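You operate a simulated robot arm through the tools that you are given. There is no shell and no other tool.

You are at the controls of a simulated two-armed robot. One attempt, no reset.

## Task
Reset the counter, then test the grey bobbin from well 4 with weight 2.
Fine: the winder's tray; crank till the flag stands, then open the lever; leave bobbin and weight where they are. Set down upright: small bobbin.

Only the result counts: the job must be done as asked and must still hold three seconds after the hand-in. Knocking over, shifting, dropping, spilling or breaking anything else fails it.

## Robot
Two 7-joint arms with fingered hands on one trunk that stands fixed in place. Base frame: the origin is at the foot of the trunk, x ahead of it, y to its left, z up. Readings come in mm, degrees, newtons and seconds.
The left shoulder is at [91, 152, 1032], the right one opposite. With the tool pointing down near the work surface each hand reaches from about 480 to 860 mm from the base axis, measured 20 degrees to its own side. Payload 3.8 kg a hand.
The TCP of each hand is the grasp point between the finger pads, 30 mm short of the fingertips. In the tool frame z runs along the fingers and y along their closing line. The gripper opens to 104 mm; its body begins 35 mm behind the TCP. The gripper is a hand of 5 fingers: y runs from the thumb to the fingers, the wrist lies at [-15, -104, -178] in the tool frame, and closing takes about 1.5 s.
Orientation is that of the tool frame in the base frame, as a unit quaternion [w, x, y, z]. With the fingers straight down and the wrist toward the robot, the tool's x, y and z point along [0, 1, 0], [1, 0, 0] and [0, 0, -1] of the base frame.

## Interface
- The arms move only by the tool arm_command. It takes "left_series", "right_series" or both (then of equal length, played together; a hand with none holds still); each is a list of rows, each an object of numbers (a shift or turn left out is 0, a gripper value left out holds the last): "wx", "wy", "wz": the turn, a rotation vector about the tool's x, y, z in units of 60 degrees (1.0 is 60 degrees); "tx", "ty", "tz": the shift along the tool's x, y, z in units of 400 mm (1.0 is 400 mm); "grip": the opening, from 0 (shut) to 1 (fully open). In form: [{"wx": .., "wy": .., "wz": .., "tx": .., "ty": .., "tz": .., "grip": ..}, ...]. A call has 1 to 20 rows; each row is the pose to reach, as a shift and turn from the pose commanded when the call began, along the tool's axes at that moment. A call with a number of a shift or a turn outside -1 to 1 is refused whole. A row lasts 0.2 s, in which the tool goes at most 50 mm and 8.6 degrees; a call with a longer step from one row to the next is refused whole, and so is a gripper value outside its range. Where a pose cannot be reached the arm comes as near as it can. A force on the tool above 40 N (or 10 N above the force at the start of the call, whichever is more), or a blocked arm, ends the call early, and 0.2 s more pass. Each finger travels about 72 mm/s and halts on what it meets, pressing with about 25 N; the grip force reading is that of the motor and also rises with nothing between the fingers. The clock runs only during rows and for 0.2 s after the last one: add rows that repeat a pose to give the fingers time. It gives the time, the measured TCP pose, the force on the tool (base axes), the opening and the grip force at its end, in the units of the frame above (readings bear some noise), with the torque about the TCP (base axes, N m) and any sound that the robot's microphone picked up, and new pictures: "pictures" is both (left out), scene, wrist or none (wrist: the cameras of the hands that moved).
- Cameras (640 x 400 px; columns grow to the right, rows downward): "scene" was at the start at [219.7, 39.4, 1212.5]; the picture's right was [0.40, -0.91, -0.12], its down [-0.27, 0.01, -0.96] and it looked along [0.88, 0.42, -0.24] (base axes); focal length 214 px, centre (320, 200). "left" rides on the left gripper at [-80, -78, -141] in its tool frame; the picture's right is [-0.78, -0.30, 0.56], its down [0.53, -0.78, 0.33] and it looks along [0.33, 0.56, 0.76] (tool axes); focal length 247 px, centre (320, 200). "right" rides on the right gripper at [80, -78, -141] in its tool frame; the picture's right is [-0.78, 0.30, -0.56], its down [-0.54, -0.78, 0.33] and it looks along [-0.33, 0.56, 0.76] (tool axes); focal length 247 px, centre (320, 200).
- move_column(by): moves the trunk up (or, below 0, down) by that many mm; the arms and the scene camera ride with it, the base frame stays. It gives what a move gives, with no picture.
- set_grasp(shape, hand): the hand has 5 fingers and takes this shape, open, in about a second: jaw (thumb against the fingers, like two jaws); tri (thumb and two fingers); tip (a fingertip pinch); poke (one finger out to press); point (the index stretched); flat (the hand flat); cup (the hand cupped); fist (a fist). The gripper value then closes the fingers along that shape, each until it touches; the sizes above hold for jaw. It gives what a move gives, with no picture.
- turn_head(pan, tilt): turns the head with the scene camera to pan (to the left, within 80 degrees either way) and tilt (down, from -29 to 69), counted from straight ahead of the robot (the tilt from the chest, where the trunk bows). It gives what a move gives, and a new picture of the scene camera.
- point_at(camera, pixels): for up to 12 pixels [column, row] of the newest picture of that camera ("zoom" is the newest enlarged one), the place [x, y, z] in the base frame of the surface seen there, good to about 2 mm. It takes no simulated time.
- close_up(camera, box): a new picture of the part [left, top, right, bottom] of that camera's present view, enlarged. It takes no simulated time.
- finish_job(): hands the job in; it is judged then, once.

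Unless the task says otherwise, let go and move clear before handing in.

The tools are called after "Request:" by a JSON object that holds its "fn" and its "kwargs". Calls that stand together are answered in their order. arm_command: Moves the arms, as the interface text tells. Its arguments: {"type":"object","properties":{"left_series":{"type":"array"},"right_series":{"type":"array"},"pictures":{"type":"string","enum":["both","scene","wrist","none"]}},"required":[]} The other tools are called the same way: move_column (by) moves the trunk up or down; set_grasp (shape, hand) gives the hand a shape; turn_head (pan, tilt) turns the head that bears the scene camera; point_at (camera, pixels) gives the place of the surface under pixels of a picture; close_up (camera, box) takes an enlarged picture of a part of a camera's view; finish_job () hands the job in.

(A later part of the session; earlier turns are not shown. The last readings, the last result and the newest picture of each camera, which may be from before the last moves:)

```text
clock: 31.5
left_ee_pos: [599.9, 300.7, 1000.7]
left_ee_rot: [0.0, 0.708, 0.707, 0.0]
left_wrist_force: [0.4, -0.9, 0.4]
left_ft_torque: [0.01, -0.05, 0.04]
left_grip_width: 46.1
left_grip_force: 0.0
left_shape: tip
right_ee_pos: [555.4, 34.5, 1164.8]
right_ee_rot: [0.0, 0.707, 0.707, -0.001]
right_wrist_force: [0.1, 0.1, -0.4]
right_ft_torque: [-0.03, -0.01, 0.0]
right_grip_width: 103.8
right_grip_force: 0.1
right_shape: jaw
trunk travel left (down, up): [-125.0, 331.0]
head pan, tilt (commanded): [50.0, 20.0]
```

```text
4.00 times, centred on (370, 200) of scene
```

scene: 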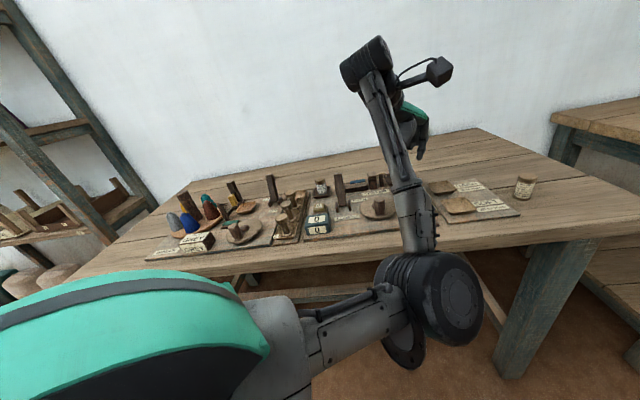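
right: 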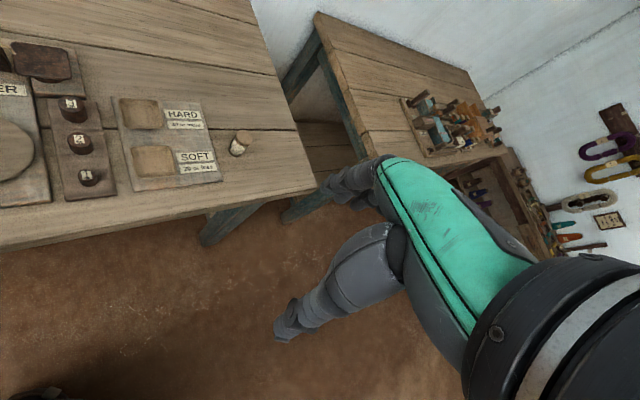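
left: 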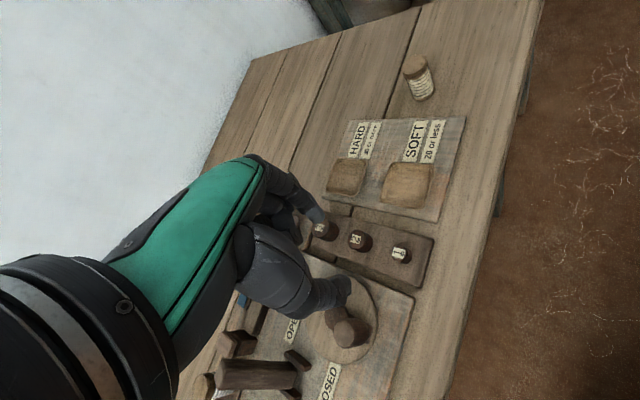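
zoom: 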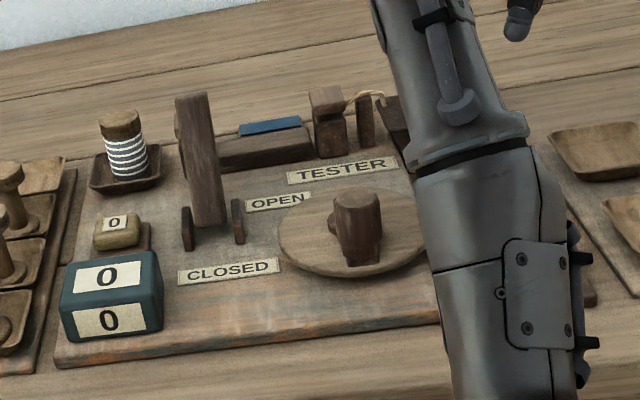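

The hand is near the weights; the elbow swung to the right (scene (430,300)). I'll measure the weights and the elbow.

Request:
{"fn": "point_at", "kwargs": {"camera": "left", "pixels": [[357, 238], [368, 240], [352, 248], [362, 252], [370, 250], [360, 230], [348, 240], [403, 252], [321, 228], [385, 245], [340, 255], [375, 268]]}}

Request:
{"fn": "point_at", "kwargs": {"camera": "scene", "pixels": [[440, 300], [400, 270], [465, 280], [420, 340], [405, 200], [430, 240]]}}

Request:
{"fn": "close_up", "kwargs": {"camera": "left", "box": [300, 200, 420, 290]}}

```text
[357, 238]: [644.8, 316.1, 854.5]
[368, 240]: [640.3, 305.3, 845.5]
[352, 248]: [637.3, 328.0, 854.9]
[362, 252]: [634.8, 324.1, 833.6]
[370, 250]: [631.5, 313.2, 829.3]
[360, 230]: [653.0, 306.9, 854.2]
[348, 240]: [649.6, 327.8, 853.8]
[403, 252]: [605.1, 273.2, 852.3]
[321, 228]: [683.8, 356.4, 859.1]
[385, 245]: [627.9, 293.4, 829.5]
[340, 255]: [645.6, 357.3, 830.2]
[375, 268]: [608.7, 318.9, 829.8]
```

```text
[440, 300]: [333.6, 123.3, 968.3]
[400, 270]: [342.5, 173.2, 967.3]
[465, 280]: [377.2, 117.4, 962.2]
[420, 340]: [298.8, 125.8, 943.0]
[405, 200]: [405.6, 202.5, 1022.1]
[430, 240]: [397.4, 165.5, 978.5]
```

```text
4.44 times, centred on (360, 245) of left
```

zoom: 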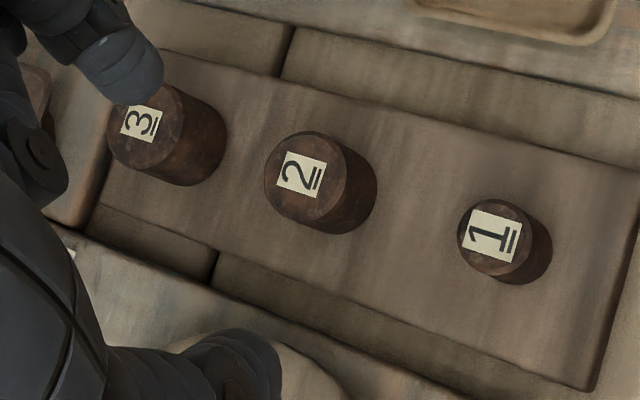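

Weight 2's centre is (644.5, 316.8), ~25 mm wide, 25 mm tall on board z 829.5. Let me look at the hand's underside from the scene camera to judge how low the curled fingers hang.

Request:
{"fn": "close_up", "kwargs": {"camera": "scene", "box": [380, 70, 460, 180]}}

Request:
{"fn": "close_up", "kwargs": {"camera": "left", "box": [220, 160, 380, 320]}}

```text
3.64 times, centred on (420, 125) of scene
```

zoom: 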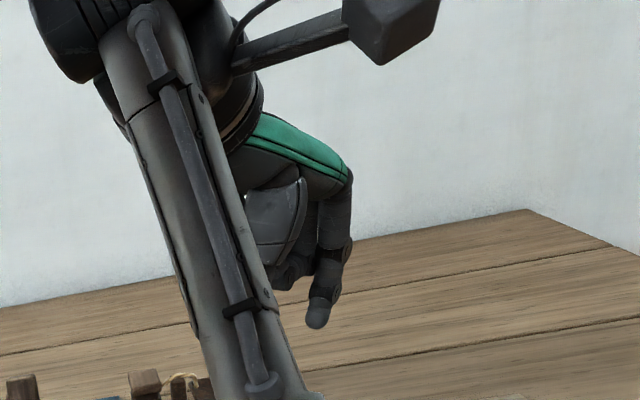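

```text
2.50 times, centred on (300, 240) of left
```

zoom: 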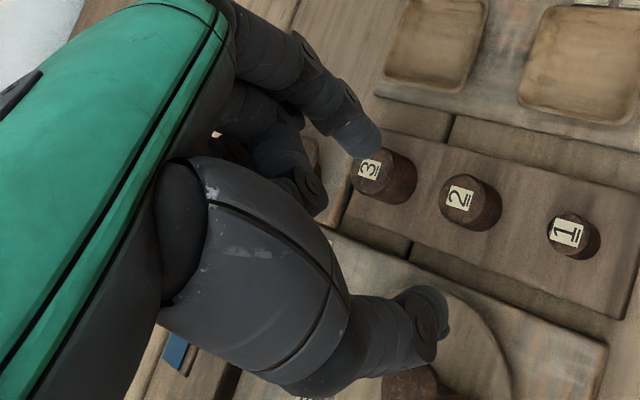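

Request:
{"fn": "point_at", "kwargs": {"camera": "left", "pixels": [[299, 239], [302, 241], [295, 232], [288, 222], [300, 245], [290, 240], [297, 226], [318, 213], [322, 215], [300, 195]]}}

```text
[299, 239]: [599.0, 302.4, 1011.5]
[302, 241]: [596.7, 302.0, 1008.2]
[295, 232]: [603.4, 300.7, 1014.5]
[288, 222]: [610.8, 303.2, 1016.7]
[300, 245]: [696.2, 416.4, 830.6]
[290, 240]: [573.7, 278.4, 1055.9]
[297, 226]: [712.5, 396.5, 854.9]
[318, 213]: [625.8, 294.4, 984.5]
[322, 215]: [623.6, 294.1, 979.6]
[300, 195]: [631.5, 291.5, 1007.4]
```

Curled middle finger stays ~5 mm above TCP level, so a straight vertical grasp at TCP z≈866 is clear of weight 3 (top 859.5). I'll move above weight 2 and descend to z≈892 first.

Request:
{"fn": "arm_command", "kwargs": {"left_series": [{"tx": 0.021, "ty": 0.0556}, {"tx": 0.042, "ty": 0.1113}, {"tx": 0.042, "ty": 0.1113, "tz": 0.1}, {"tx": 0.042, "ty": 0.1113, "tz": 0.2}, {"tx": 0.042, "ty": 0.1113, "tz": 0.27}, {"tx": 0.042, "ty": 0.1113, "tz": 0.27}]}}

Request:
{"fn": "close_up", "kwargs": {"camera": "left", "box": [240, 150, 440, 330]}}

```text
clock: 32.9
left_ee_pos: [643.9, 316.9, 893.0]
left_ee_rot: [0.0, 0.707, 0.707, 0.0]
left_wrist_force: [0.2, -0.6, 0.2]
left_ft_torque: [0.01, -0.01, 0.0]
left_grip_width: 46.4
left_grip_force: 0.0
left_shape: tip
right_ee_pos: [555.8, 33.8, 1164.0]
right_ee_rot: [0.0, 0.707, 0.707, 0.0]
right_wrist_force: [0.0, -0.3, -1.1]
right_ft_torque: [0.02, 0.0, 0.03]
right_grip_width: 103.6
right_grip_force: 0.1
right_shape: jaw
trunk travel left (down, up): [-125.0, 331.0]
head pan, tilt (commanded): [50.0, 20.0]
```

scene: 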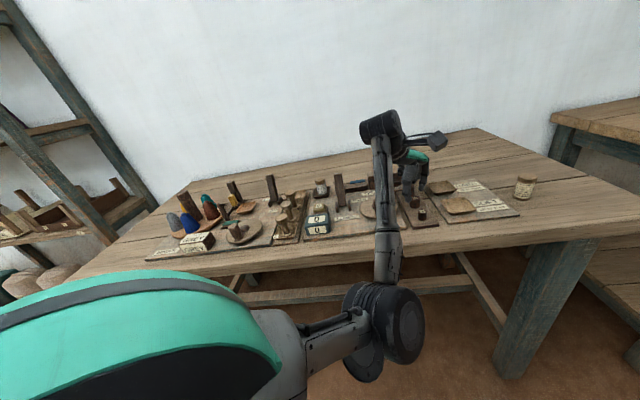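
left: 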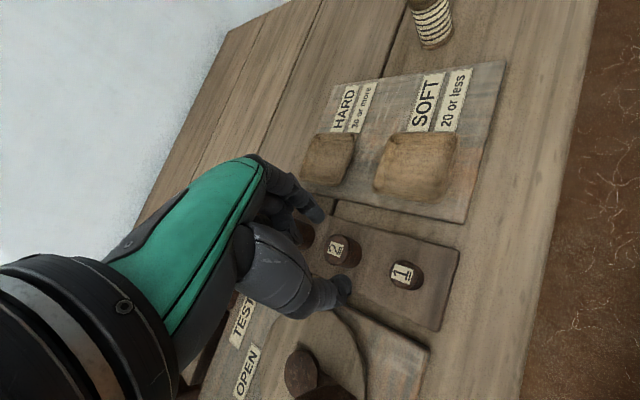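

```text
2.22 times, centred on (340, 240) of left
```

zoom: 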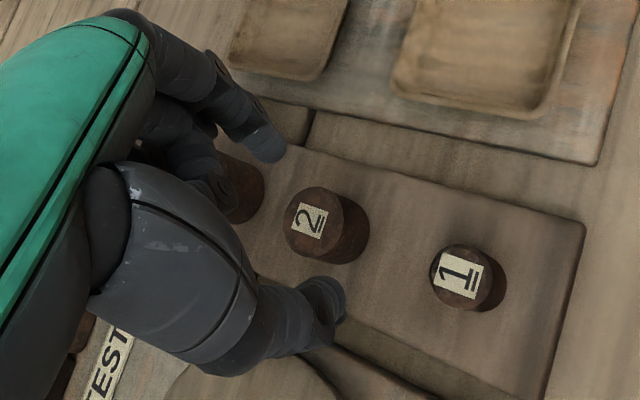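

Thumb and index straddle weight 2 properly. I'll go down the last 26 mm and close.

Request:
{"fn": "arm_command", "kwargs": {"left_series": [{"tz": 0.025}, {"tz": 0.05}, {"tz": 0.065}, {"tz": 0.065}], "pictures": "wrist"}}

Request:
{"fn": "close_up", "kwargs": {"camera": "left", "box": [240, 150, 440, 330]}}

```text
clock: 33.9
left_ee_pos: [645.4, 315.9, 866.7]
left_ee_rot: [-0.001, 0.707, 0.708, 0.0]
left_wrist_force: [0.6, -0.2, -0.2]
left_ft_torque: [0.0, 0.0, 0.0]
left_grip_width: 46.6
left_grip_force: 0.1
left_shape: tip
right_ee_pos: [555.5, 34.4, 1164.9]
right_ee_rot: [0.0, 0.708, 0.706, 0.0]
right_wrist_force: [0.4, -0.3, -1.0]
right_ft_torque: [-0.01, -0.03, 0.01]
right_grip_width: 103.5
right_grip_force: 0.0
right_shape: jaw
trunk travel left (down, up): [-125.0, 331.0]
head pan, tilt (commanded): [50.0, 20.0]
```

left: 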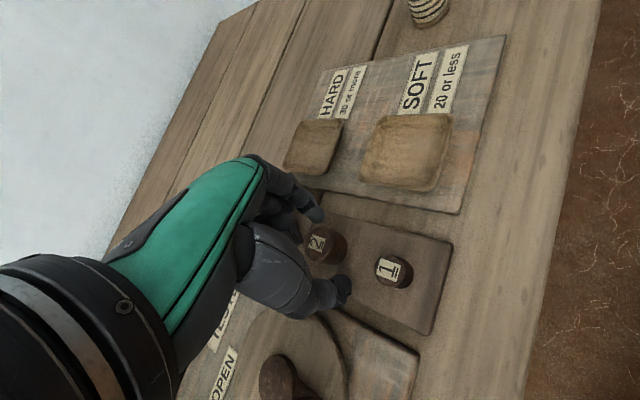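

```text
2.22 times, centred on (340, 240) of left
```

zoom: 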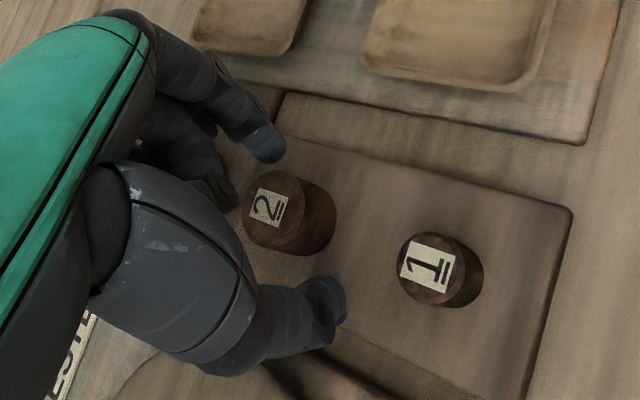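

No contact, weight between pads. Closing the pinch.

Request:
{"fn": "arm_command", "kwargs": {"left_series": [{"grip": 0.36}, {"grip": 0.3}, {"grip": 0.2}, {"grip": 0.1}, {"grip": 0.0}, {"grip": 0.0}, {"grip": 0.0}], "pictures": "wrist"}}

Request:
{"fn": "close_up", "kwargs": {"camera": "left", "box": [240, 150, 440, 330]}}

```text
clock: 35.5
left_ee_pos: [643.8, 316.1, 866.7]
left_ee_rot: [0.0, 0.707, 0.707, 0.0]
left_wrist_force: [0.2, 0.7, 0.0]
left_ft_torque: [0.0, 0.01, -0.01]
left_grip_width: 21.2
left_grip_force: 25.3
left_shape: tip
right_ee_pos: [556.0, 34.1, 1164.9]
right_ee_rot: [-0.001, 0.707, 0.708, -0.001]
right_wrist_force: [0.3, 0.5, 0.1]
right_ft_torque: [-0.02, 0.0, -0.01]
right_grip_width: 103.8
right_grip_force: 0.0
right_shape: jaw
trunk travel left (down, up): [-125.0, 331.0]
head pan, tilt (commanded): [50.0, 20.0]
```

left: 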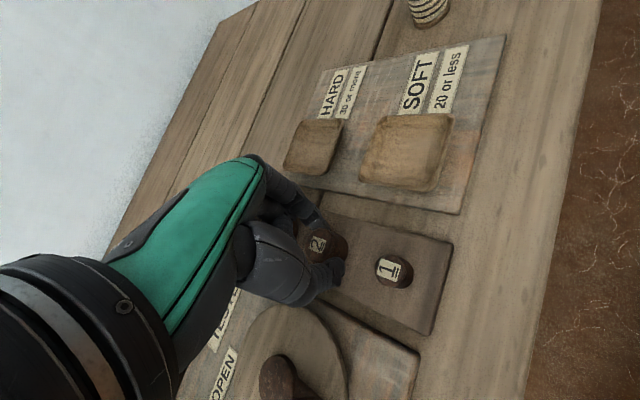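

```text
2.22 times, centred on (340, 240) of left
```

zoom: 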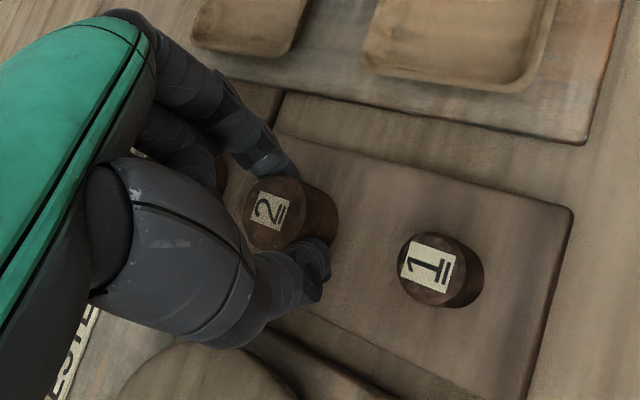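

Grip at 21 mm, 25 N. Lifting 65 mm to check hold and weight.

Request:
{"fn": "arm_command", "kwargs": {"left_series": [{"tz": -0.02}, {"tz": -0.06}, {"tz": -0.12}, {"tz": -0.1625}, {"tz": -0.1625}], "pictures": "both"}}

Request:
{"fn": "close_up", "kwargs": {"camera": "left", "box": [220, 130, 440, 330]}}

Request:
{"fn": "close_up", "kwargs": {"camera": "scene", "box": [350, 130, 450, 220]}}

```text
clock: 36.7
left_ee_pos: [644.2, 316.9, 931.1]
left_ee_rot: [-0.001, 0.707, 0.707, -0.001]
left_wrist_force: [-0.7, -0.6, -0.5]
left_ft_torque: [0.01, 0.01, -0.02]
left_grip_width: 21.0
left_grip_force: 24.6
left_shape: tip
right_ee_pos: [557.0, 34.1, 1164.6]
right_ee_rot: [0.0, 0.707, 0.707, -0.001]
right_wrist_force: [-0.4, -0.1, 0.4]
right_ft_torque: [0.01, 0.0, -0.02]
right_grip_width: 103.7
right_grip_force: 0.1
right_shape: jaw
trunk travel left (down, up): [-125.0, 331.0]
head pan, tilt (commanded): [50.0, 20.0]
```

scene: 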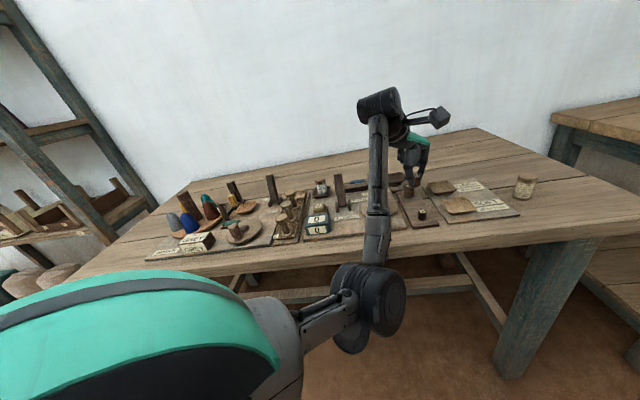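
left: 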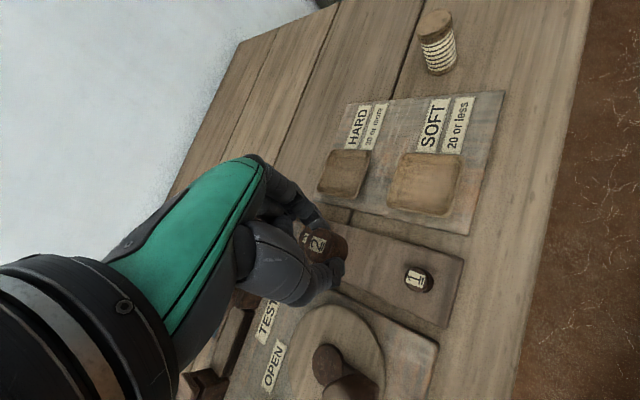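

```text
2.00 times, centred on (330, 230) of left
```

zoom: 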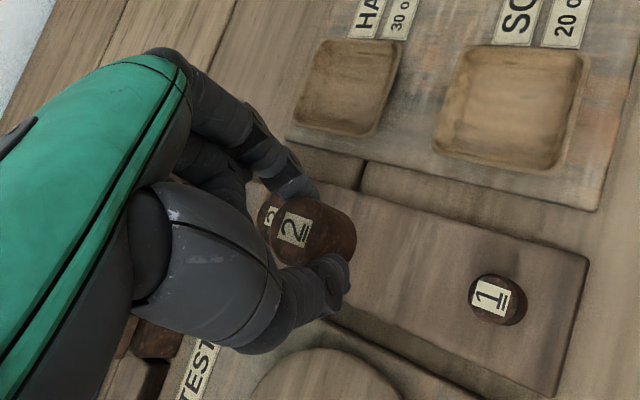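

```text
4.44 times, centred on (400, 175) of scene
```

zoom: 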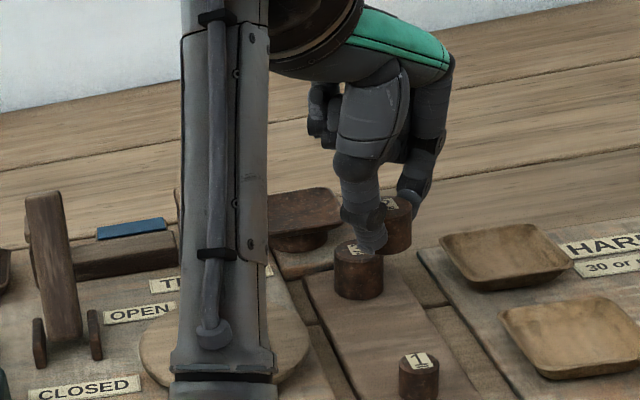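

Weight 2 is held firmly and level. The pan centre is about (727, 420), rim z≈856. I'll carry the weight over it at the present height.

Request:
{"fn": "arm_command", "kwargs": {"left_series": [{"tx": 0.0518, "ty": 0.0413}, {"tx": 0.1035, "ty": 0.0825}, {"tx": 0.1553, "ty": 0.1238}, {"tx": 0.207, "ty": 0.165}, {"tx": 0.2588, "ty": 0.2063}, {"tx": 0.2588, "ty": 0.2063}], "pictures": "both"}}

Request:
{"fn": "close_up", "kwargs": {"camera": "left", "box": [240, 150, 480, 350]}}

Request:
{"fn": "close_up", "kwargs": {"camera": "scene", "box": [340, 120, 440, 210]}}

```text
clock: 38.1
left_ee_pos: [726.5, 419.1, 929.7]
left_ee_rot: [0.0, 0.707, 0.707, 0.0]
left_wrist_force: [-0.4, 0.2, -0.9]
left_ft_torque: [-0.01, -0.03, -0.02]
left_grip_width: 21.0
left_grip_force: 25.3
left_shape: tip
right_ee_pos: [555.4, 33.9, 1163.9]
right_ee_rot: [0.0, 0.708, 0.707, -0.001]
right_wrist_force: [0.8, -0.2, -0.2]
right_ft_torque: [0.02, -0.02, 0.02]
right_grip_width: 103.6
right_grip_force: 0.0
right_shape: jaw
trunk travel left (down, up): [-125.0, 331.0]
head pan, tilt (commanded): [50.0, 20.0]
```

scene: 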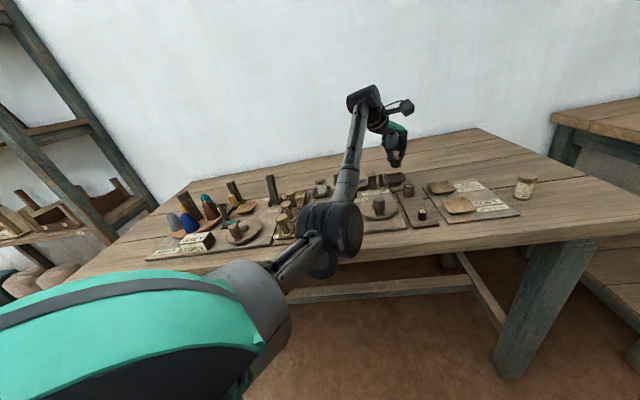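
left: 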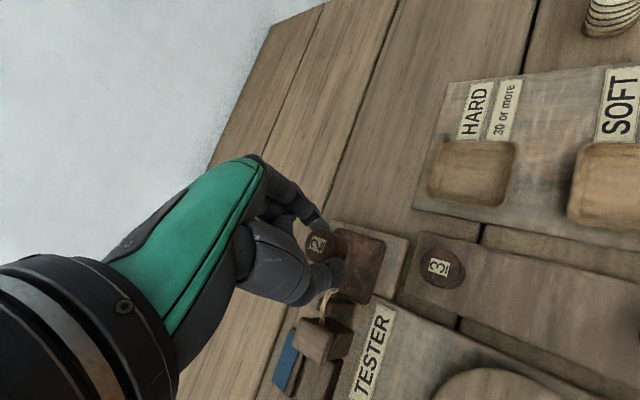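

```text
2.00 times, centred on (360, 250) of left
```

zoom: 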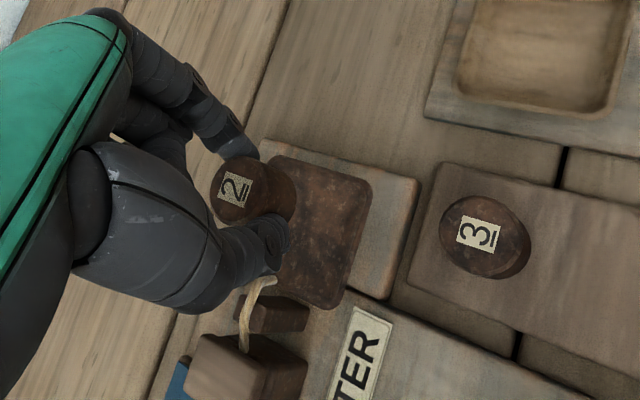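

```text
4.44 times, centred on (390, 165) of scene
```

zoom: 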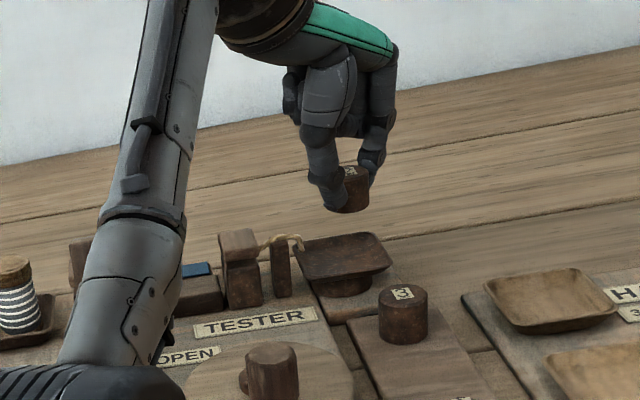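

The pan is clearly visible under the weight in both views. I'll measure its rim, the thread post, and the weight's bottom.

Request:
{"fn": "point_at", "kwargs": {"camera": "zoom", "pixels": [[296, 242], [374, 234], [391, 264], [308, 280], [340, 255], [342, 209], [360, 207], [280, 240], [240, 235], [296, 240], [330, 180], [345, 172]]}}

Request:
{"fn": "point_at", "kwargs": {"camera": "left", "pixels": [[384, 242], [335, 228], [362, 302], [365, 255], [375, 250], [350, 285], [318, 242], [345, 245], [335, 250], [340, 310], [325, 298], [310, 250]]}}

```text
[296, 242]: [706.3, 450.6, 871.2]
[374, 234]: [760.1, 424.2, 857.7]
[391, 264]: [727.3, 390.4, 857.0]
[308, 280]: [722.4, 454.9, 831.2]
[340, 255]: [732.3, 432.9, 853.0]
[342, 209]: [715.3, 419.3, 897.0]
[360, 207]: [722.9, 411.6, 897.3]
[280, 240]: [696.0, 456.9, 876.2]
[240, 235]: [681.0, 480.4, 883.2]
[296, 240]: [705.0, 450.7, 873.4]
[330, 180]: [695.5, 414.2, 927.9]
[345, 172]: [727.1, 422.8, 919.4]
```

```text
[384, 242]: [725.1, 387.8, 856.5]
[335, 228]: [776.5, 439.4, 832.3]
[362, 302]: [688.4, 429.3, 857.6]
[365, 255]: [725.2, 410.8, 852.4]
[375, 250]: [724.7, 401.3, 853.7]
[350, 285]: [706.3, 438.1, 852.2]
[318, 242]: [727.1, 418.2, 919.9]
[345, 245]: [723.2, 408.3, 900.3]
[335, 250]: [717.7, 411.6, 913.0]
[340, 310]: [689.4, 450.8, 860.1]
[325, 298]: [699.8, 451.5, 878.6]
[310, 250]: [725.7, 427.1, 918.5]
```

Pan spans to centre (724, 426), floor z≈852.4; the weight's bottom is at ≈894. I'll shift (−3, +6) mm and lower 38 mm, then feel for contact.

Request:
{"fn": "arm_command", "kwargs": {"left_series": [{"tx": 0.0143, "ty": -0.0075}, {"tx": 0.0143, "ty": -0.0075, "tz": 0.04}, {"tx": 0.0143, "ty": -0.0075, "tz": 0.075}, {"tx": 0.0143, "ty": -0.0075, "tz": 0.095}, {"tx": 0.0143, "ty": -0.0075, "tz": 0.095}], "pictures": "both"}}

Request:
{"fn": "close_up", "kwargs": {"camera": "left", "box": [240, 150, 480, 350]}}

Request:
{"fn": "close_up", "kwargs": {"camera": "scene", "box": [350, 140, 430, 210]}}

```text
clock: 39.3
left_ee_pos: [723.7, 424.8, 893.0]
left_ee_rot: [0.0, 0.707, 0.707, 0.0]
left_wrist_force: [-0.7, -0.7, -1.6]
left_ft_torque: [-0.01, -0.01, -0.02]
left_grip_width: 21.0
left_grip_force: 24.8
left_shape: tip
right_ee_pos: [556.1, 34.0, 1164.7]
right_ee_rot: [-0.001, 0.707, 0.707, -0.001]
right_wrist_force: [0.0, 0.1, 0.7]
right_ft_torque: [0.01, 0.0, 0.0]
right_grip_width: 103.7
right_grip_force: 0.1
right_shape: jaw
trunk travel left (down, up): [-125.0, 331.0]
head pan, tilt (commanded): [50.0, 20.0]
```

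scene: 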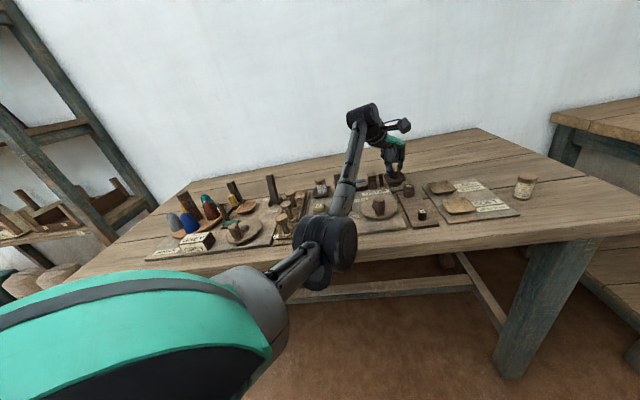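
left: 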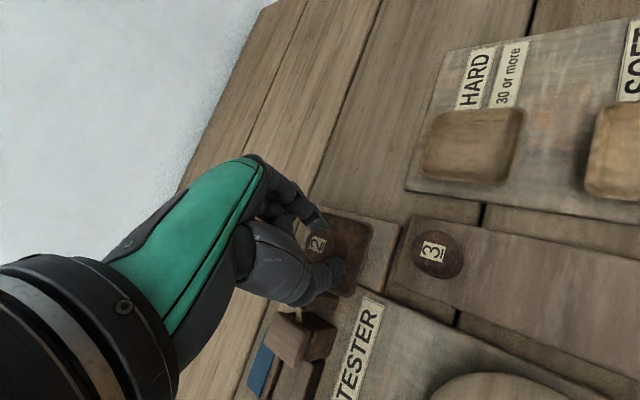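

```text
2.00 times, centred on (360, 250) of left
```

zoom: 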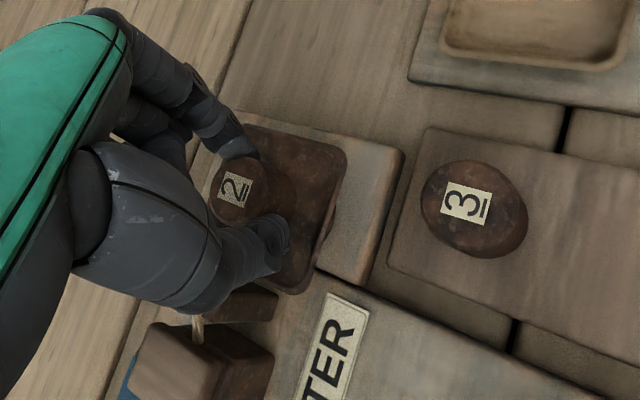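

```text
5.71 times, centred on (390, 175) of scene
```

zoom: 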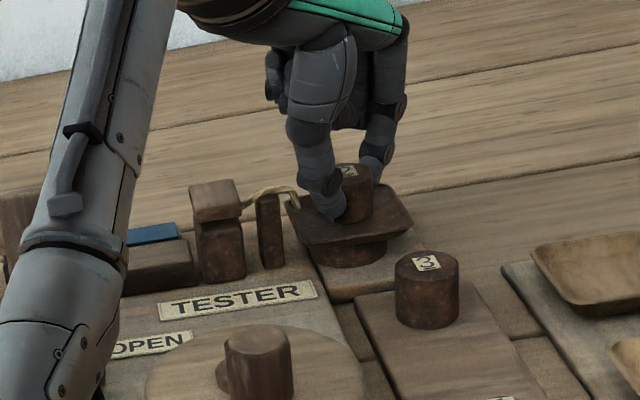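

The weight is just above the pan floor (~4 mm). I'll lower in small steps and watch for contact.

Request:
{"fn": "arm_command", "kwargs": {"left_series": [{"tz": 0.004}, {"tz": 0.008}, {"tz": 0.0105}, {"tz": 0.0105}], "pictures": "wrist"}}

```text
clock: 40.3
left_ee_pos: [723.3, 424.6, 889.2]
left_ee_rot: [0.0, 0.708, 0.706, 0.0]
left_wrist_force: [-0.5, 0.8, -1.0]
left_ft_torque: [-0.03, -0.03, 0.0]
left_grip_width: 20.8
left_grip_force: 24.9
left_shape: tip
right_ee_pos: [556.8, 32.9, 1163.3]
right_ee_rot: [0.0, 0.707, 0.707, -0.001]
right_wrist_force: [-0.7, 0.1, 0.1]
right_ft_torque: [-0.01, 0.01, 0.02]
right_grip_width: 103.5
right_grip_force: 0.0
right_shape: jaw
trunk travel left (down, up): [-125.0, 331.0]
head pan, tilt (commanded): [50.0, 20.0]
```

left: 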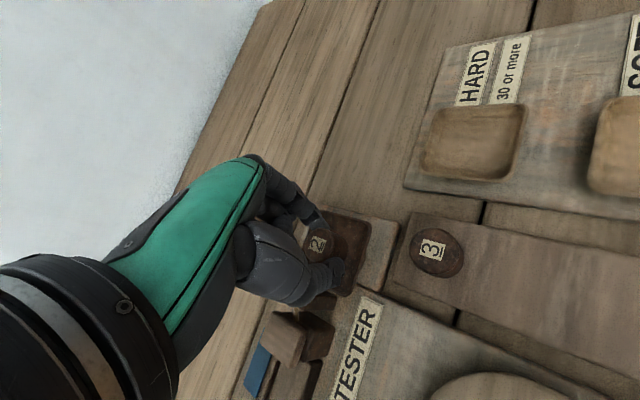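

Request:
{"fn": "arm_command", "kwargs": {"left_series": [{"tz": 0.0015}, {"tz": 0.003}, {"tz": 0.003}], "pictures": "none"}}

```text
clock: 41.1
left_ee_pos: [724.3, 424.4, 886.7]
left_ee_rot: [0.0, 0.707, 0.707, 0.0]
left_wrist_force: [-0.5, 0.0, -0.8]
left_ft_torque: [-0.02, -0.02, 0.01]
left_grip_width: 21.0
left_grip_force: 25.0
left_shape: tip
right_ee_pos: [555.9, 34.0, 1164.4]
right_ee_rot: [0.0, 0.707, 0.707, 0.0]
right_wrist_force: [-0.4, -0.1, -0.2]
right_ft_torque: [0.01, 0.03, -0.01]
right_grip_width: 103.7
right_grip_force: 0.1
right_shape: jaw
trunk travel left (down, up): [-125.0, 331.0]
head pan, tilt (commanded): [50.0, 20.0]
```

Still no contact; going on a millimetre at a time.

Request:
{"fn": "arm_command", "kwargs": {"left_series": [{"tz": 0.0015}, {"tz": 0.003}, {"tz": 0.003}], "pictures": "none"}}

```text
clock: 41.9
left_ee_pos: [724.2, 425.0, 886.3]
left_ee_rot: [-0.001, 0.708, 0.707, -0.001]
left_wrist_force: [0.3, -0.1, -0.1]
left_ft_torque: [0.01, -0.01, -0.01]
left_grip_width: 20.8
left_grip_force: 25.1
left_shape: tip
right_ee_pos: [556.6, 34.6, 1164.7]
right_ee_rot: [0.0, 0.706, 0.708, 0.0]
right_wrist_force: [0.2, 0.3, -0.1]
right_ft_torque: [0.03, 0.0, -0.02]
right_grip_width: 103.8
right_grip_force: 0.0
right_shape: jaw
trunk travel left (down, up): [-125.0, 331.0]
head pan, tilt (commanded): [50.0, 20.0]
```

Request:
{"fn": "arm_command", "kwargs": {"left_series": [{"tz": 0.0015}, {"tz": 0.003}, {"tz": 0.003}], "pictures": "both"}}

Request:
{"fn": "close_up", "kwargs": {"camera": "scene", "box": [370, 150, 420, 200]}}

```text
clock: 42.7
left_ee_pos: [722.6, 426.5, 885.5]
left_ee_rot: [0.0, 0.707, 0.707, 0.0]
left_wrist_force: [-0.7, -0.6, -1.0]
left_ft_torque: [0.01, -0.01, 0.0]
left_grip_width: 20.9
left_grip_force: 24.7
left_shape: tip
right_ee_pos: [556.8, 34.1, 1165.3]
right_ee_rot: [-0.001, 0.707, 0.707, -0.001]
right_wrist_force: [-0.5, -0.7, -0.4]
right_ft_torque: [-0.02, 0.0, -0.02]
right_grip_width: 103.7
right_grip_force: 0.0
right_shape: jaw
trunk travel left (down, up): [-125.0, 331.0]
head pan, tilt (commanded): [50.0, 20.0]
```

scene: 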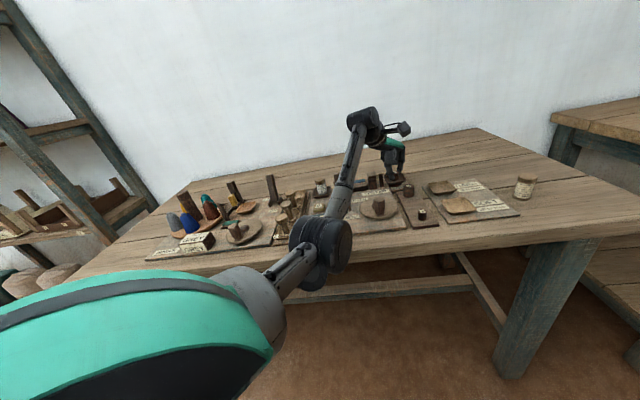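
left: 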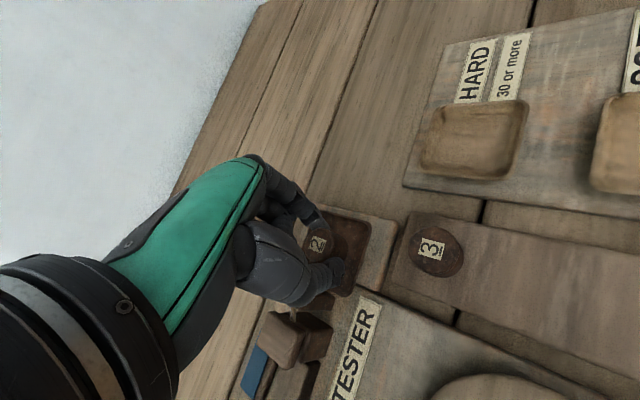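

```text
8.00 times, centred on (395, 175) of scene
```

zoom: 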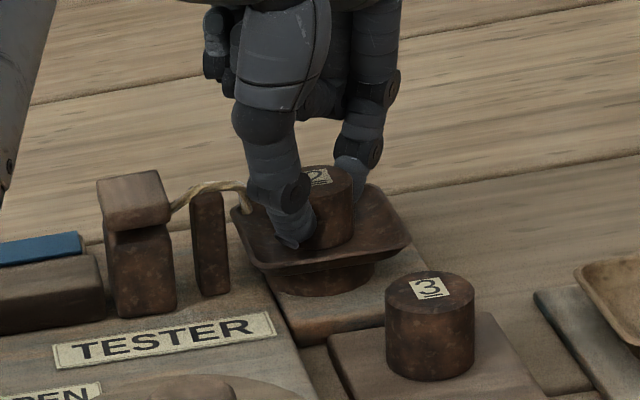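

Request:
{"fn": "point_at", "kwargs": {"camera": "zoom", "pixels": [[318, 178], [335, 190], [330, 244], [345, 240], [350, 250], [300, 245], [370, 235], [292, 240], [330, 255]]}}

```text
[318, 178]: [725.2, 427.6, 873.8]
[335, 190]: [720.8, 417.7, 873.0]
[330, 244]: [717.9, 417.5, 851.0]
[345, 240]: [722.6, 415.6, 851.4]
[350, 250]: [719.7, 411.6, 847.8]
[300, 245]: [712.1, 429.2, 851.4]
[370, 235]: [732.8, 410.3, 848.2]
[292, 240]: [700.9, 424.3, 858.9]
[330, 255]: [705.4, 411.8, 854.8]
```

Weight's top reads 873.5 so its base is ≈848.7, and the pan floor is ≈848. One more millimetre.

Request:
{"fn": "arm_command", "kwargs": {"left_series": [{"tz": 0.0015}, {"tz": 0.003}, {"tz": 0.003}], "pictures": "none"}}

```text
clock: 43.5
left_ee_pos: [723.4, 426.0, 885.3]
left_ee_rot: [0.0, 0.707, 0.707, 0.0]
left_wrist_force: [0.1, 0.0, 0.1]
left_ft_torque: [0.0, -0.01, 0.02]
left_grip_width: 20.9
left_grip_force: 25.1
left_shape: tip
right_ee_pos: [555.5, 34.4, 1163.6]
right_ee_rot: [-0.001, 0.707, 0.707, -0.001]
right_wrist_force: [-0.1, 0.2, 0.4]
right_ft_torque: [0.02, 0.02, 0.02]
right_grip_width: 103.7
right_grip_force: 0.1
right_shape: jaw
trunk travel left (down, up): [-125.0, 331.0]
head pan, tilt (commanded): [50.0, 20.0]
```

Request:
{"fn": "arm_command", "kwargs": {"left_series": [{"tz": 0.0015}, {"tz": 0.003}, {"tz": 0.003}], "pictures": "none"}}

```text
clock: 44.3
left_ee_pos: [723.8, 424.8, 883.5]
left_ee_rot: [0.0, 0.707, 0.707, 0.0]
left_wrist_force: [0.6, 0.0, -0.6]
left_ft_torque: [0.04, -0.08, 0.01]
left_grip_width: 20.9
left_grip_force: 24.9
left_shape: tip
right_ee_pos: [557.1, 33.6, 1164.9]
right_ee_rot: [0.0, 0.707, 0.707, 0.0]
right_wrist_force: [0.3, 0.0, 0.0]
right_ft_torque: [0.01, -0.01, -0.02]
right_grip_width: 103.7
right_grip_force: 0.1
right_shape: jaw
trunk travel left (down, up): [-125.0, 331.0]
head pan, tilt (commanded): [50.0, 20.0]
```

Request:
{"fn": "arm_command", "kwargs": {"left_series": [{"tz": 0.0015}, {"tz": 0.0025}, {"tz": 0.0025}], "pictures": "both"}}

Request:
{"fn": "close_up", "kwargs": {"camera": "scene", "box": [370, 150, 420, 200]}}

Request:
{"fn": "point_at", "kwargs": {"camera": "zoom", "pixels": [[318, 178], [335, 190], [330, 246], [345, 242], [350, 252], [300, 247], [370, 237], [292, 240]]}}

```text
clock: 45.1
left_ee_pos: [723.5, 425.4, 880.1]
left_ee_rot: [0.0, 0.708, 0.706, 0.0]
left_wrist_force: [-1.4, 0.3, 0.7]
left_ft_torque: [0.02, 0.02, 0.0]
left_grip_width: 21.1
left_grip_force: 25.2
left_shape: tip
right_ee_pos: [555.7, 33.9, 1164.3]
right_ee_rot: [-0.001, 0.708, 0.707, -0.001]
right_wrist_force: [0.3, -0.5, -0.4]
right_ft_torque: [-0.01, -0.06, -0.01]
right_grip_width: 103.4
right_grip_force: 0.0
right_shape: jaw
trunk travel left (down, up): [-125.0, 331.0]
head pan, tilt (commanded): [50.0, 20.0]
```

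scene: 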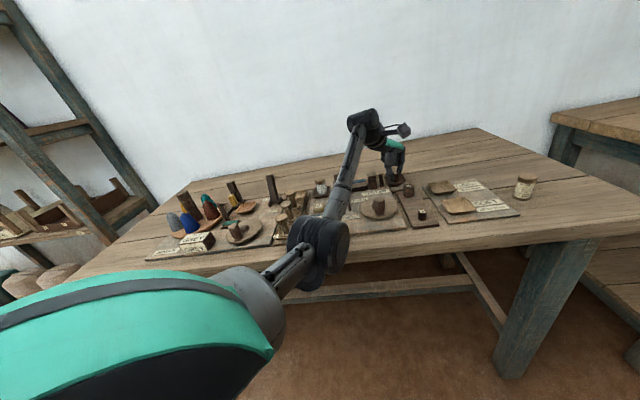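
left: 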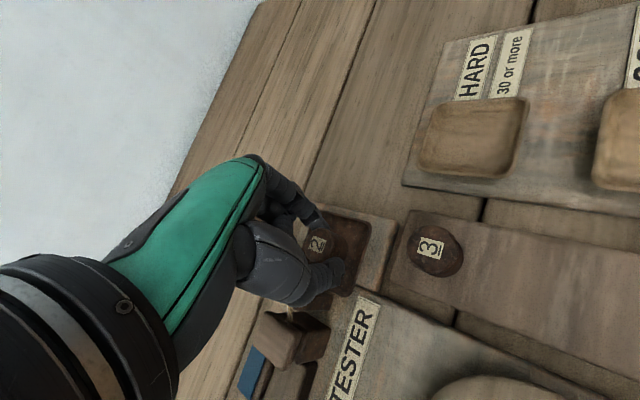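

```text
8.00 times, centred on (395, 175) of scene
```

zoom: 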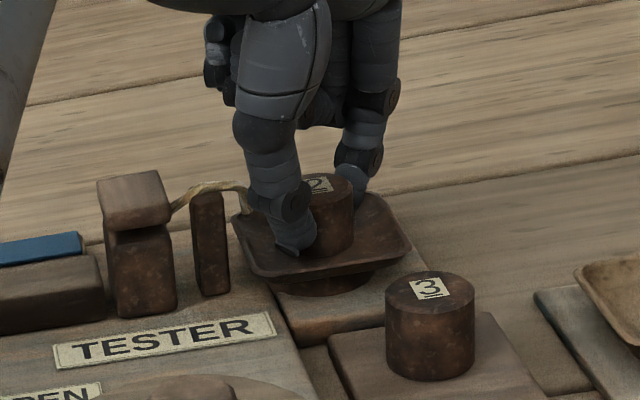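

```text
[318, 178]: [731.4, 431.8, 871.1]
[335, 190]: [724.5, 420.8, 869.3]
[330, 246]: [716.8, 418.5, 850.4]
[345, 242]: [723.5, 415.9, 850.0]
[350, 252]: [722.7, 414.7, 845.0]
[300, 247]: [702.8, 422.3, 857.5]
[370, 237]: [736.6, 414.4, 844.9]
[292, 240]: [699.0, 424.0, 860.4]
```

The pan itself sinks under the load (floor went from ~852 to ~845 with almost no reaction force), so the weight is already resting on it. I'll follow it down in small steps to its stop.

Request:
{"fn": "arm_command", "kwargs": {"left_series": [{"tz": 0.0025}, {"tz": 0.005}, {"tz": 0.005}], "pictures": "none"}}

```text
clock: 45.9
left_ee_pos: [723.5, 425.1, 880.1]
left_ee_rot: [0.0, 0.707, 0.708, 0.001]
left_wrist_force: [0.4, -0.3, 0.4]
left_ft_torque: [-0.04, 0.02, 0.0]
left_grip_width: 20.8
left_grip_force: 24.5
left_shape: tip
right_ee_pos: [556.6, 33.3, 1163.5]
right_ee_rot: [0.001, 0.707, 0.707, 0.0]
right_wrist_force: [1.1, 0.2, 0.6]
right_ft_torque: [-0.03, 0.01, 0.03]
right_grip_width: 103.8
right_grip_force: 0.1
right_shape: jaw
trunk travel left (down, up): [-125.0, 331.0]
head pan, tilt (commanded): [50.0, 20.0]
```

Request:
{"fn": "arm_command", "kwargs": {"left_series": [{"tz": 0.0025}, {"tz": 0.005}, {"tz": 0.005}], "pictures": "both"}}

Request:
{"fn": "close_up", "kwargs": {"camera": "scene", "box": [370, 150, 420, 200]}}

Request:
{"fn": "point_at", "kwargs": {"camera": "zoom", "pixels": [[318, 184], [335, 195], [330, 250], [345, 246], [350, 256], [375, 240], [292, 250], [400, 250], [250, 265], [325, 285]]}}

```text
clock: 46.7
left_ee_pos: [724.7, 424.3, 877.3]
left_ee_rot: [0.0, 0.707, 0.707, 0.0]
left_wrist_force: [0.5, 0.3, 1.5]
left_ft_torque: [-0.01, 0.01, 0.0]
left_grip_width: 21.0
left_grip_force: 24.9
left_shape: tip
right_ee_pos: [555.6, 34.6, 1164.1]
right_ee_rot: [0.0, 0.707, 0.707, 0.0]
right_wrist_force: [0.1, -0.1, 0.6]
right_ft_torque: [-0.01, -0.01, -0.01]
right_grip_width: 103.4
right_grip_force: 0.1
right_shape: jaw
trunk travel left (down, up): [-125.0, 331.0]
head pan, tilt (commanded): [50.0, 20.0]
```

scene: 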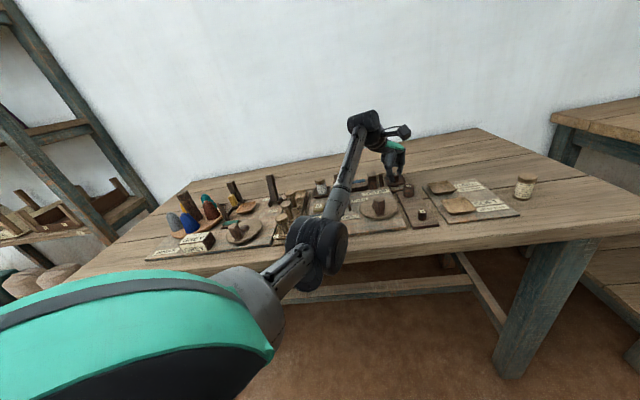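
left: 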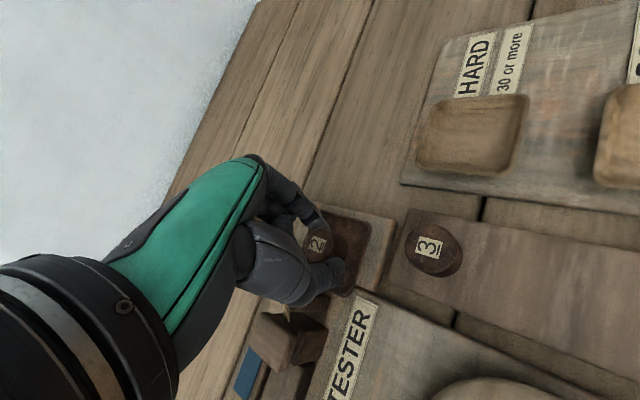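

```text
8.00 times, centred on (395, 175) of scene
```

zoom: 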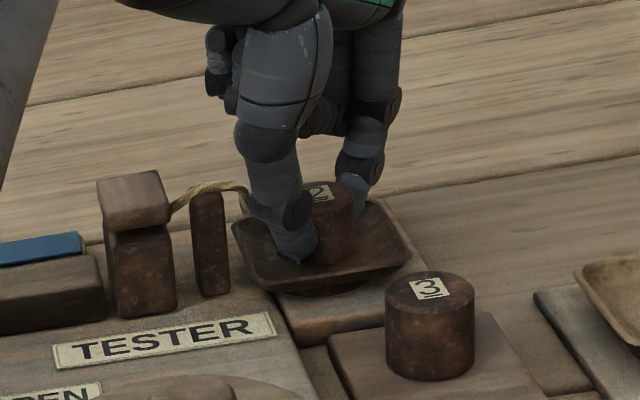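

```text
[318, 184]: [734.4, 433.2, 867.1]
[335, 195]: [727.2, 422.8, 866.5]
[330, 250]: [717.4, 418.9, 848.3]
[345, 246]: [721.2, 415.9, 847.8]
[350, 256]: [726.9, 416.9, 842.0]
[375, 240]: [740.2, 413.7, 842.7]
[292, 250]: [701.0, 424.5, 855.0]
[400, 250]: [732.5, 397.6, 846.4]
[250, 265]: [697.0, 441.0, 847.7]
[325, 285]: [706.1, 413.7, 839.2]
```

Weight's base (≈842) now sits on the pan floor (≈842) with ~2 N spring reaction. I'll open just a little (about 1.5–2 mm per side) so the thumb doesn't push the pan rim.

Request:
{"fn": "arm_command", "kwargs": {"left_series": [{"grip": 0.21}, {"grip": 0.22}, {"grip": 0.23}, {"grip": 0.24}, {"grip": 0.24}], "pictures": "both"}}

Request:
{"fn": "close_up", "kwargs": {"camera": "scene", "box": [370, 150, 420, 200]}}

Request:
{"fn": "close_up", "kwargs": {"camera": "left", "box": [270, 180, 410, 320]}}

```text
clock: 47.9
left_ee_pos: [723.7, 424.9, 878.4]
left_ee_rot: [0.0, 0.707, 0.707, 0.0]
left_wrist_force: [0.8, 0.5, 0.6]
left_ft_torque: [0.02, -0.03, 0.0]
left_grip_width: 24.8
left_grip_force: 0.1
left_shape: tip
right_ee_pos: [556.3, 33.7, 1163.9]
right_ee_rot: [-0.001, 0.707, 0.707, -0.001]
right_wrist_force: [-0.3, 0.0, 0.1]
right_ft_torque: [0.0, -0.01, 0.01]
right_grip_width: 103.6
right_grip_force: 0.1
right_shape: jaw
trunk travel left (down, up): [-125.0, 331.0]
head pan, tilt (commanded): [50.0, 20.0]
```

scene: 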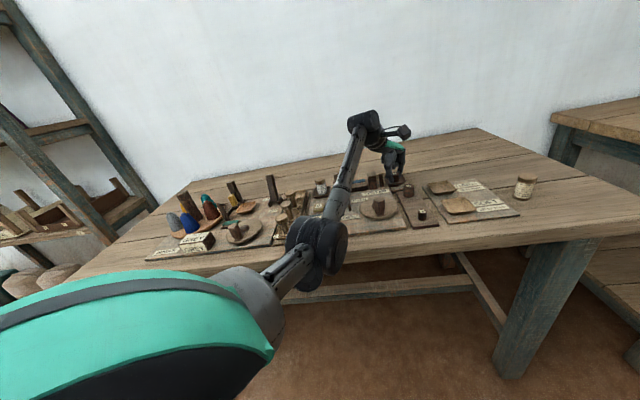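
left: 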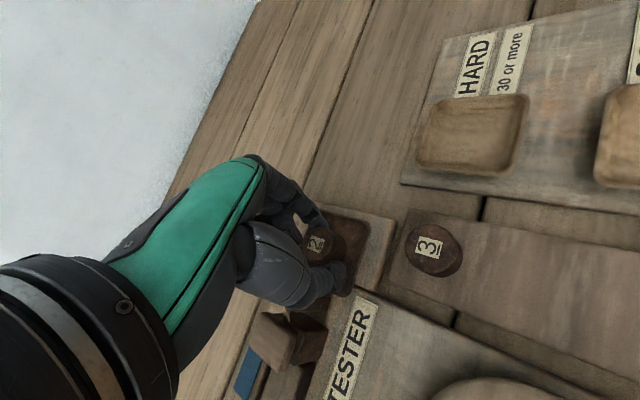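

```text
8.00 times, centred on (395, 175) of scene
```

zoom: 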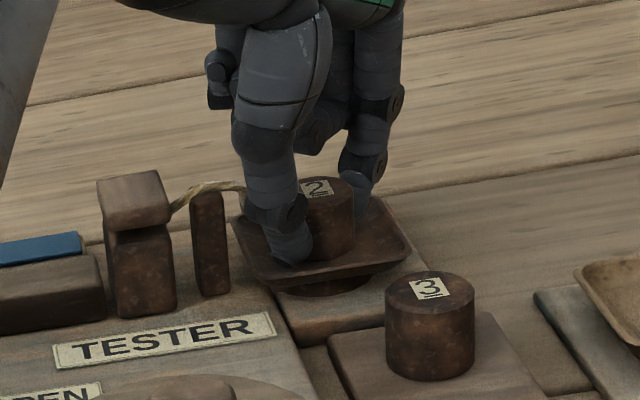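

```text
2.86 times, centred on (340, 250) of left
```

zoom: 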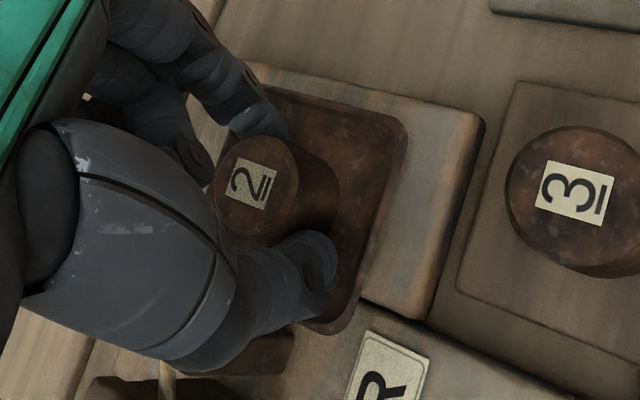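

Released: the weight stands level on the pan (label upright at scene zoom (316,188)). I'll lift straight up slowly.

Request:
{"fn": "arm_command", "kwargs": {"left_series": [{"tz": -0.01}, {"tz": -0.02}, {"tz": -0.03, "grip": 0.26}, {"tz": -0.05, "grip": 0.28}, {"tz": -0.09, "grip": 0.3}, {"tz": -0.16}, {"tz": -0.25}, {"tz": -0.3}], "pictures": "both"}}

Request:
{"fn": "close_up", "kwargs": {"camera": "scene", "box": [360, 150, 420, 200]}}

Request:
{"fn": "close_up", "kwargs": {"camera": "left", "box": [270, 180, 470, 340]}}

```text
clock: 49.7
left_ee_pos: [723.5, 425.4, 999.0]
left_ee_rot: [0.0, 0.707, 0.707, 0.001]
left_wrist_force: [-0.3, -0.8, 0.3]
left_ft_torque: [-0.03, -0.04, -0.03]
left_grip_width: 30.9
left_grip_force: 0.0
left_shape: tip
right_ee_pos: [555.3, 34.1, 1164.5]
right_ee_rot: [0.001, 0.707, 0.707, 0.0]
right_wrist_force: [-0.2, 0.1, -0.7]
right_ft_torque: [-0.02, 0.01, -0.01]
right_grip_width: 103.7
right_grip_force: 0.1
right_shape: jaw
trunk travel left (down, up): [-125.0, 331.0]
head pan, tilt (commanded): [50.0, 20.0]
```

scene: 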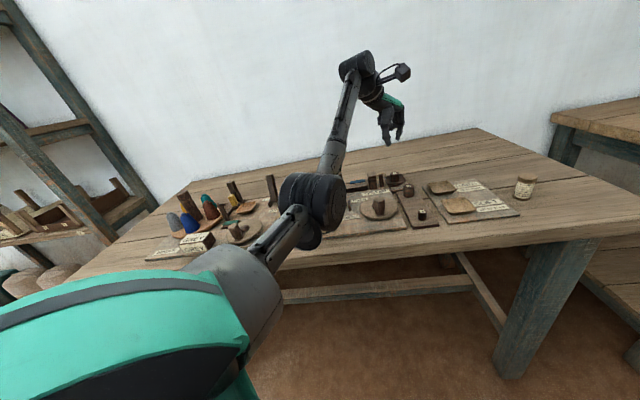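
left: 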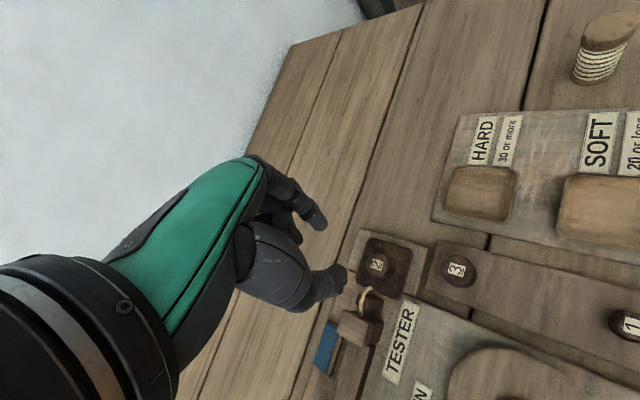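

```text
8.00 times, centred on (390, 175) of scene
```

zoom: 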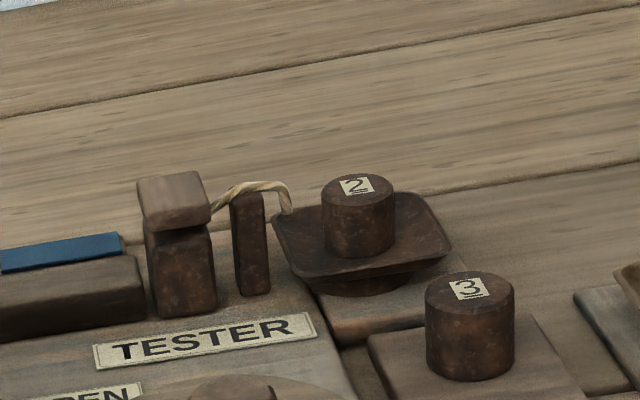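

```text
2.50 times, centred on (370, 260) of left
```

zoom: 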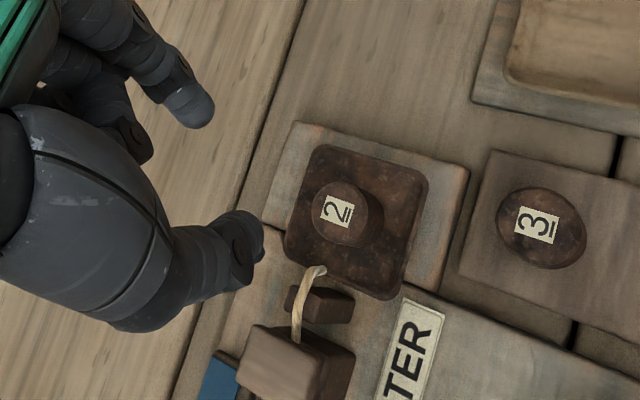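

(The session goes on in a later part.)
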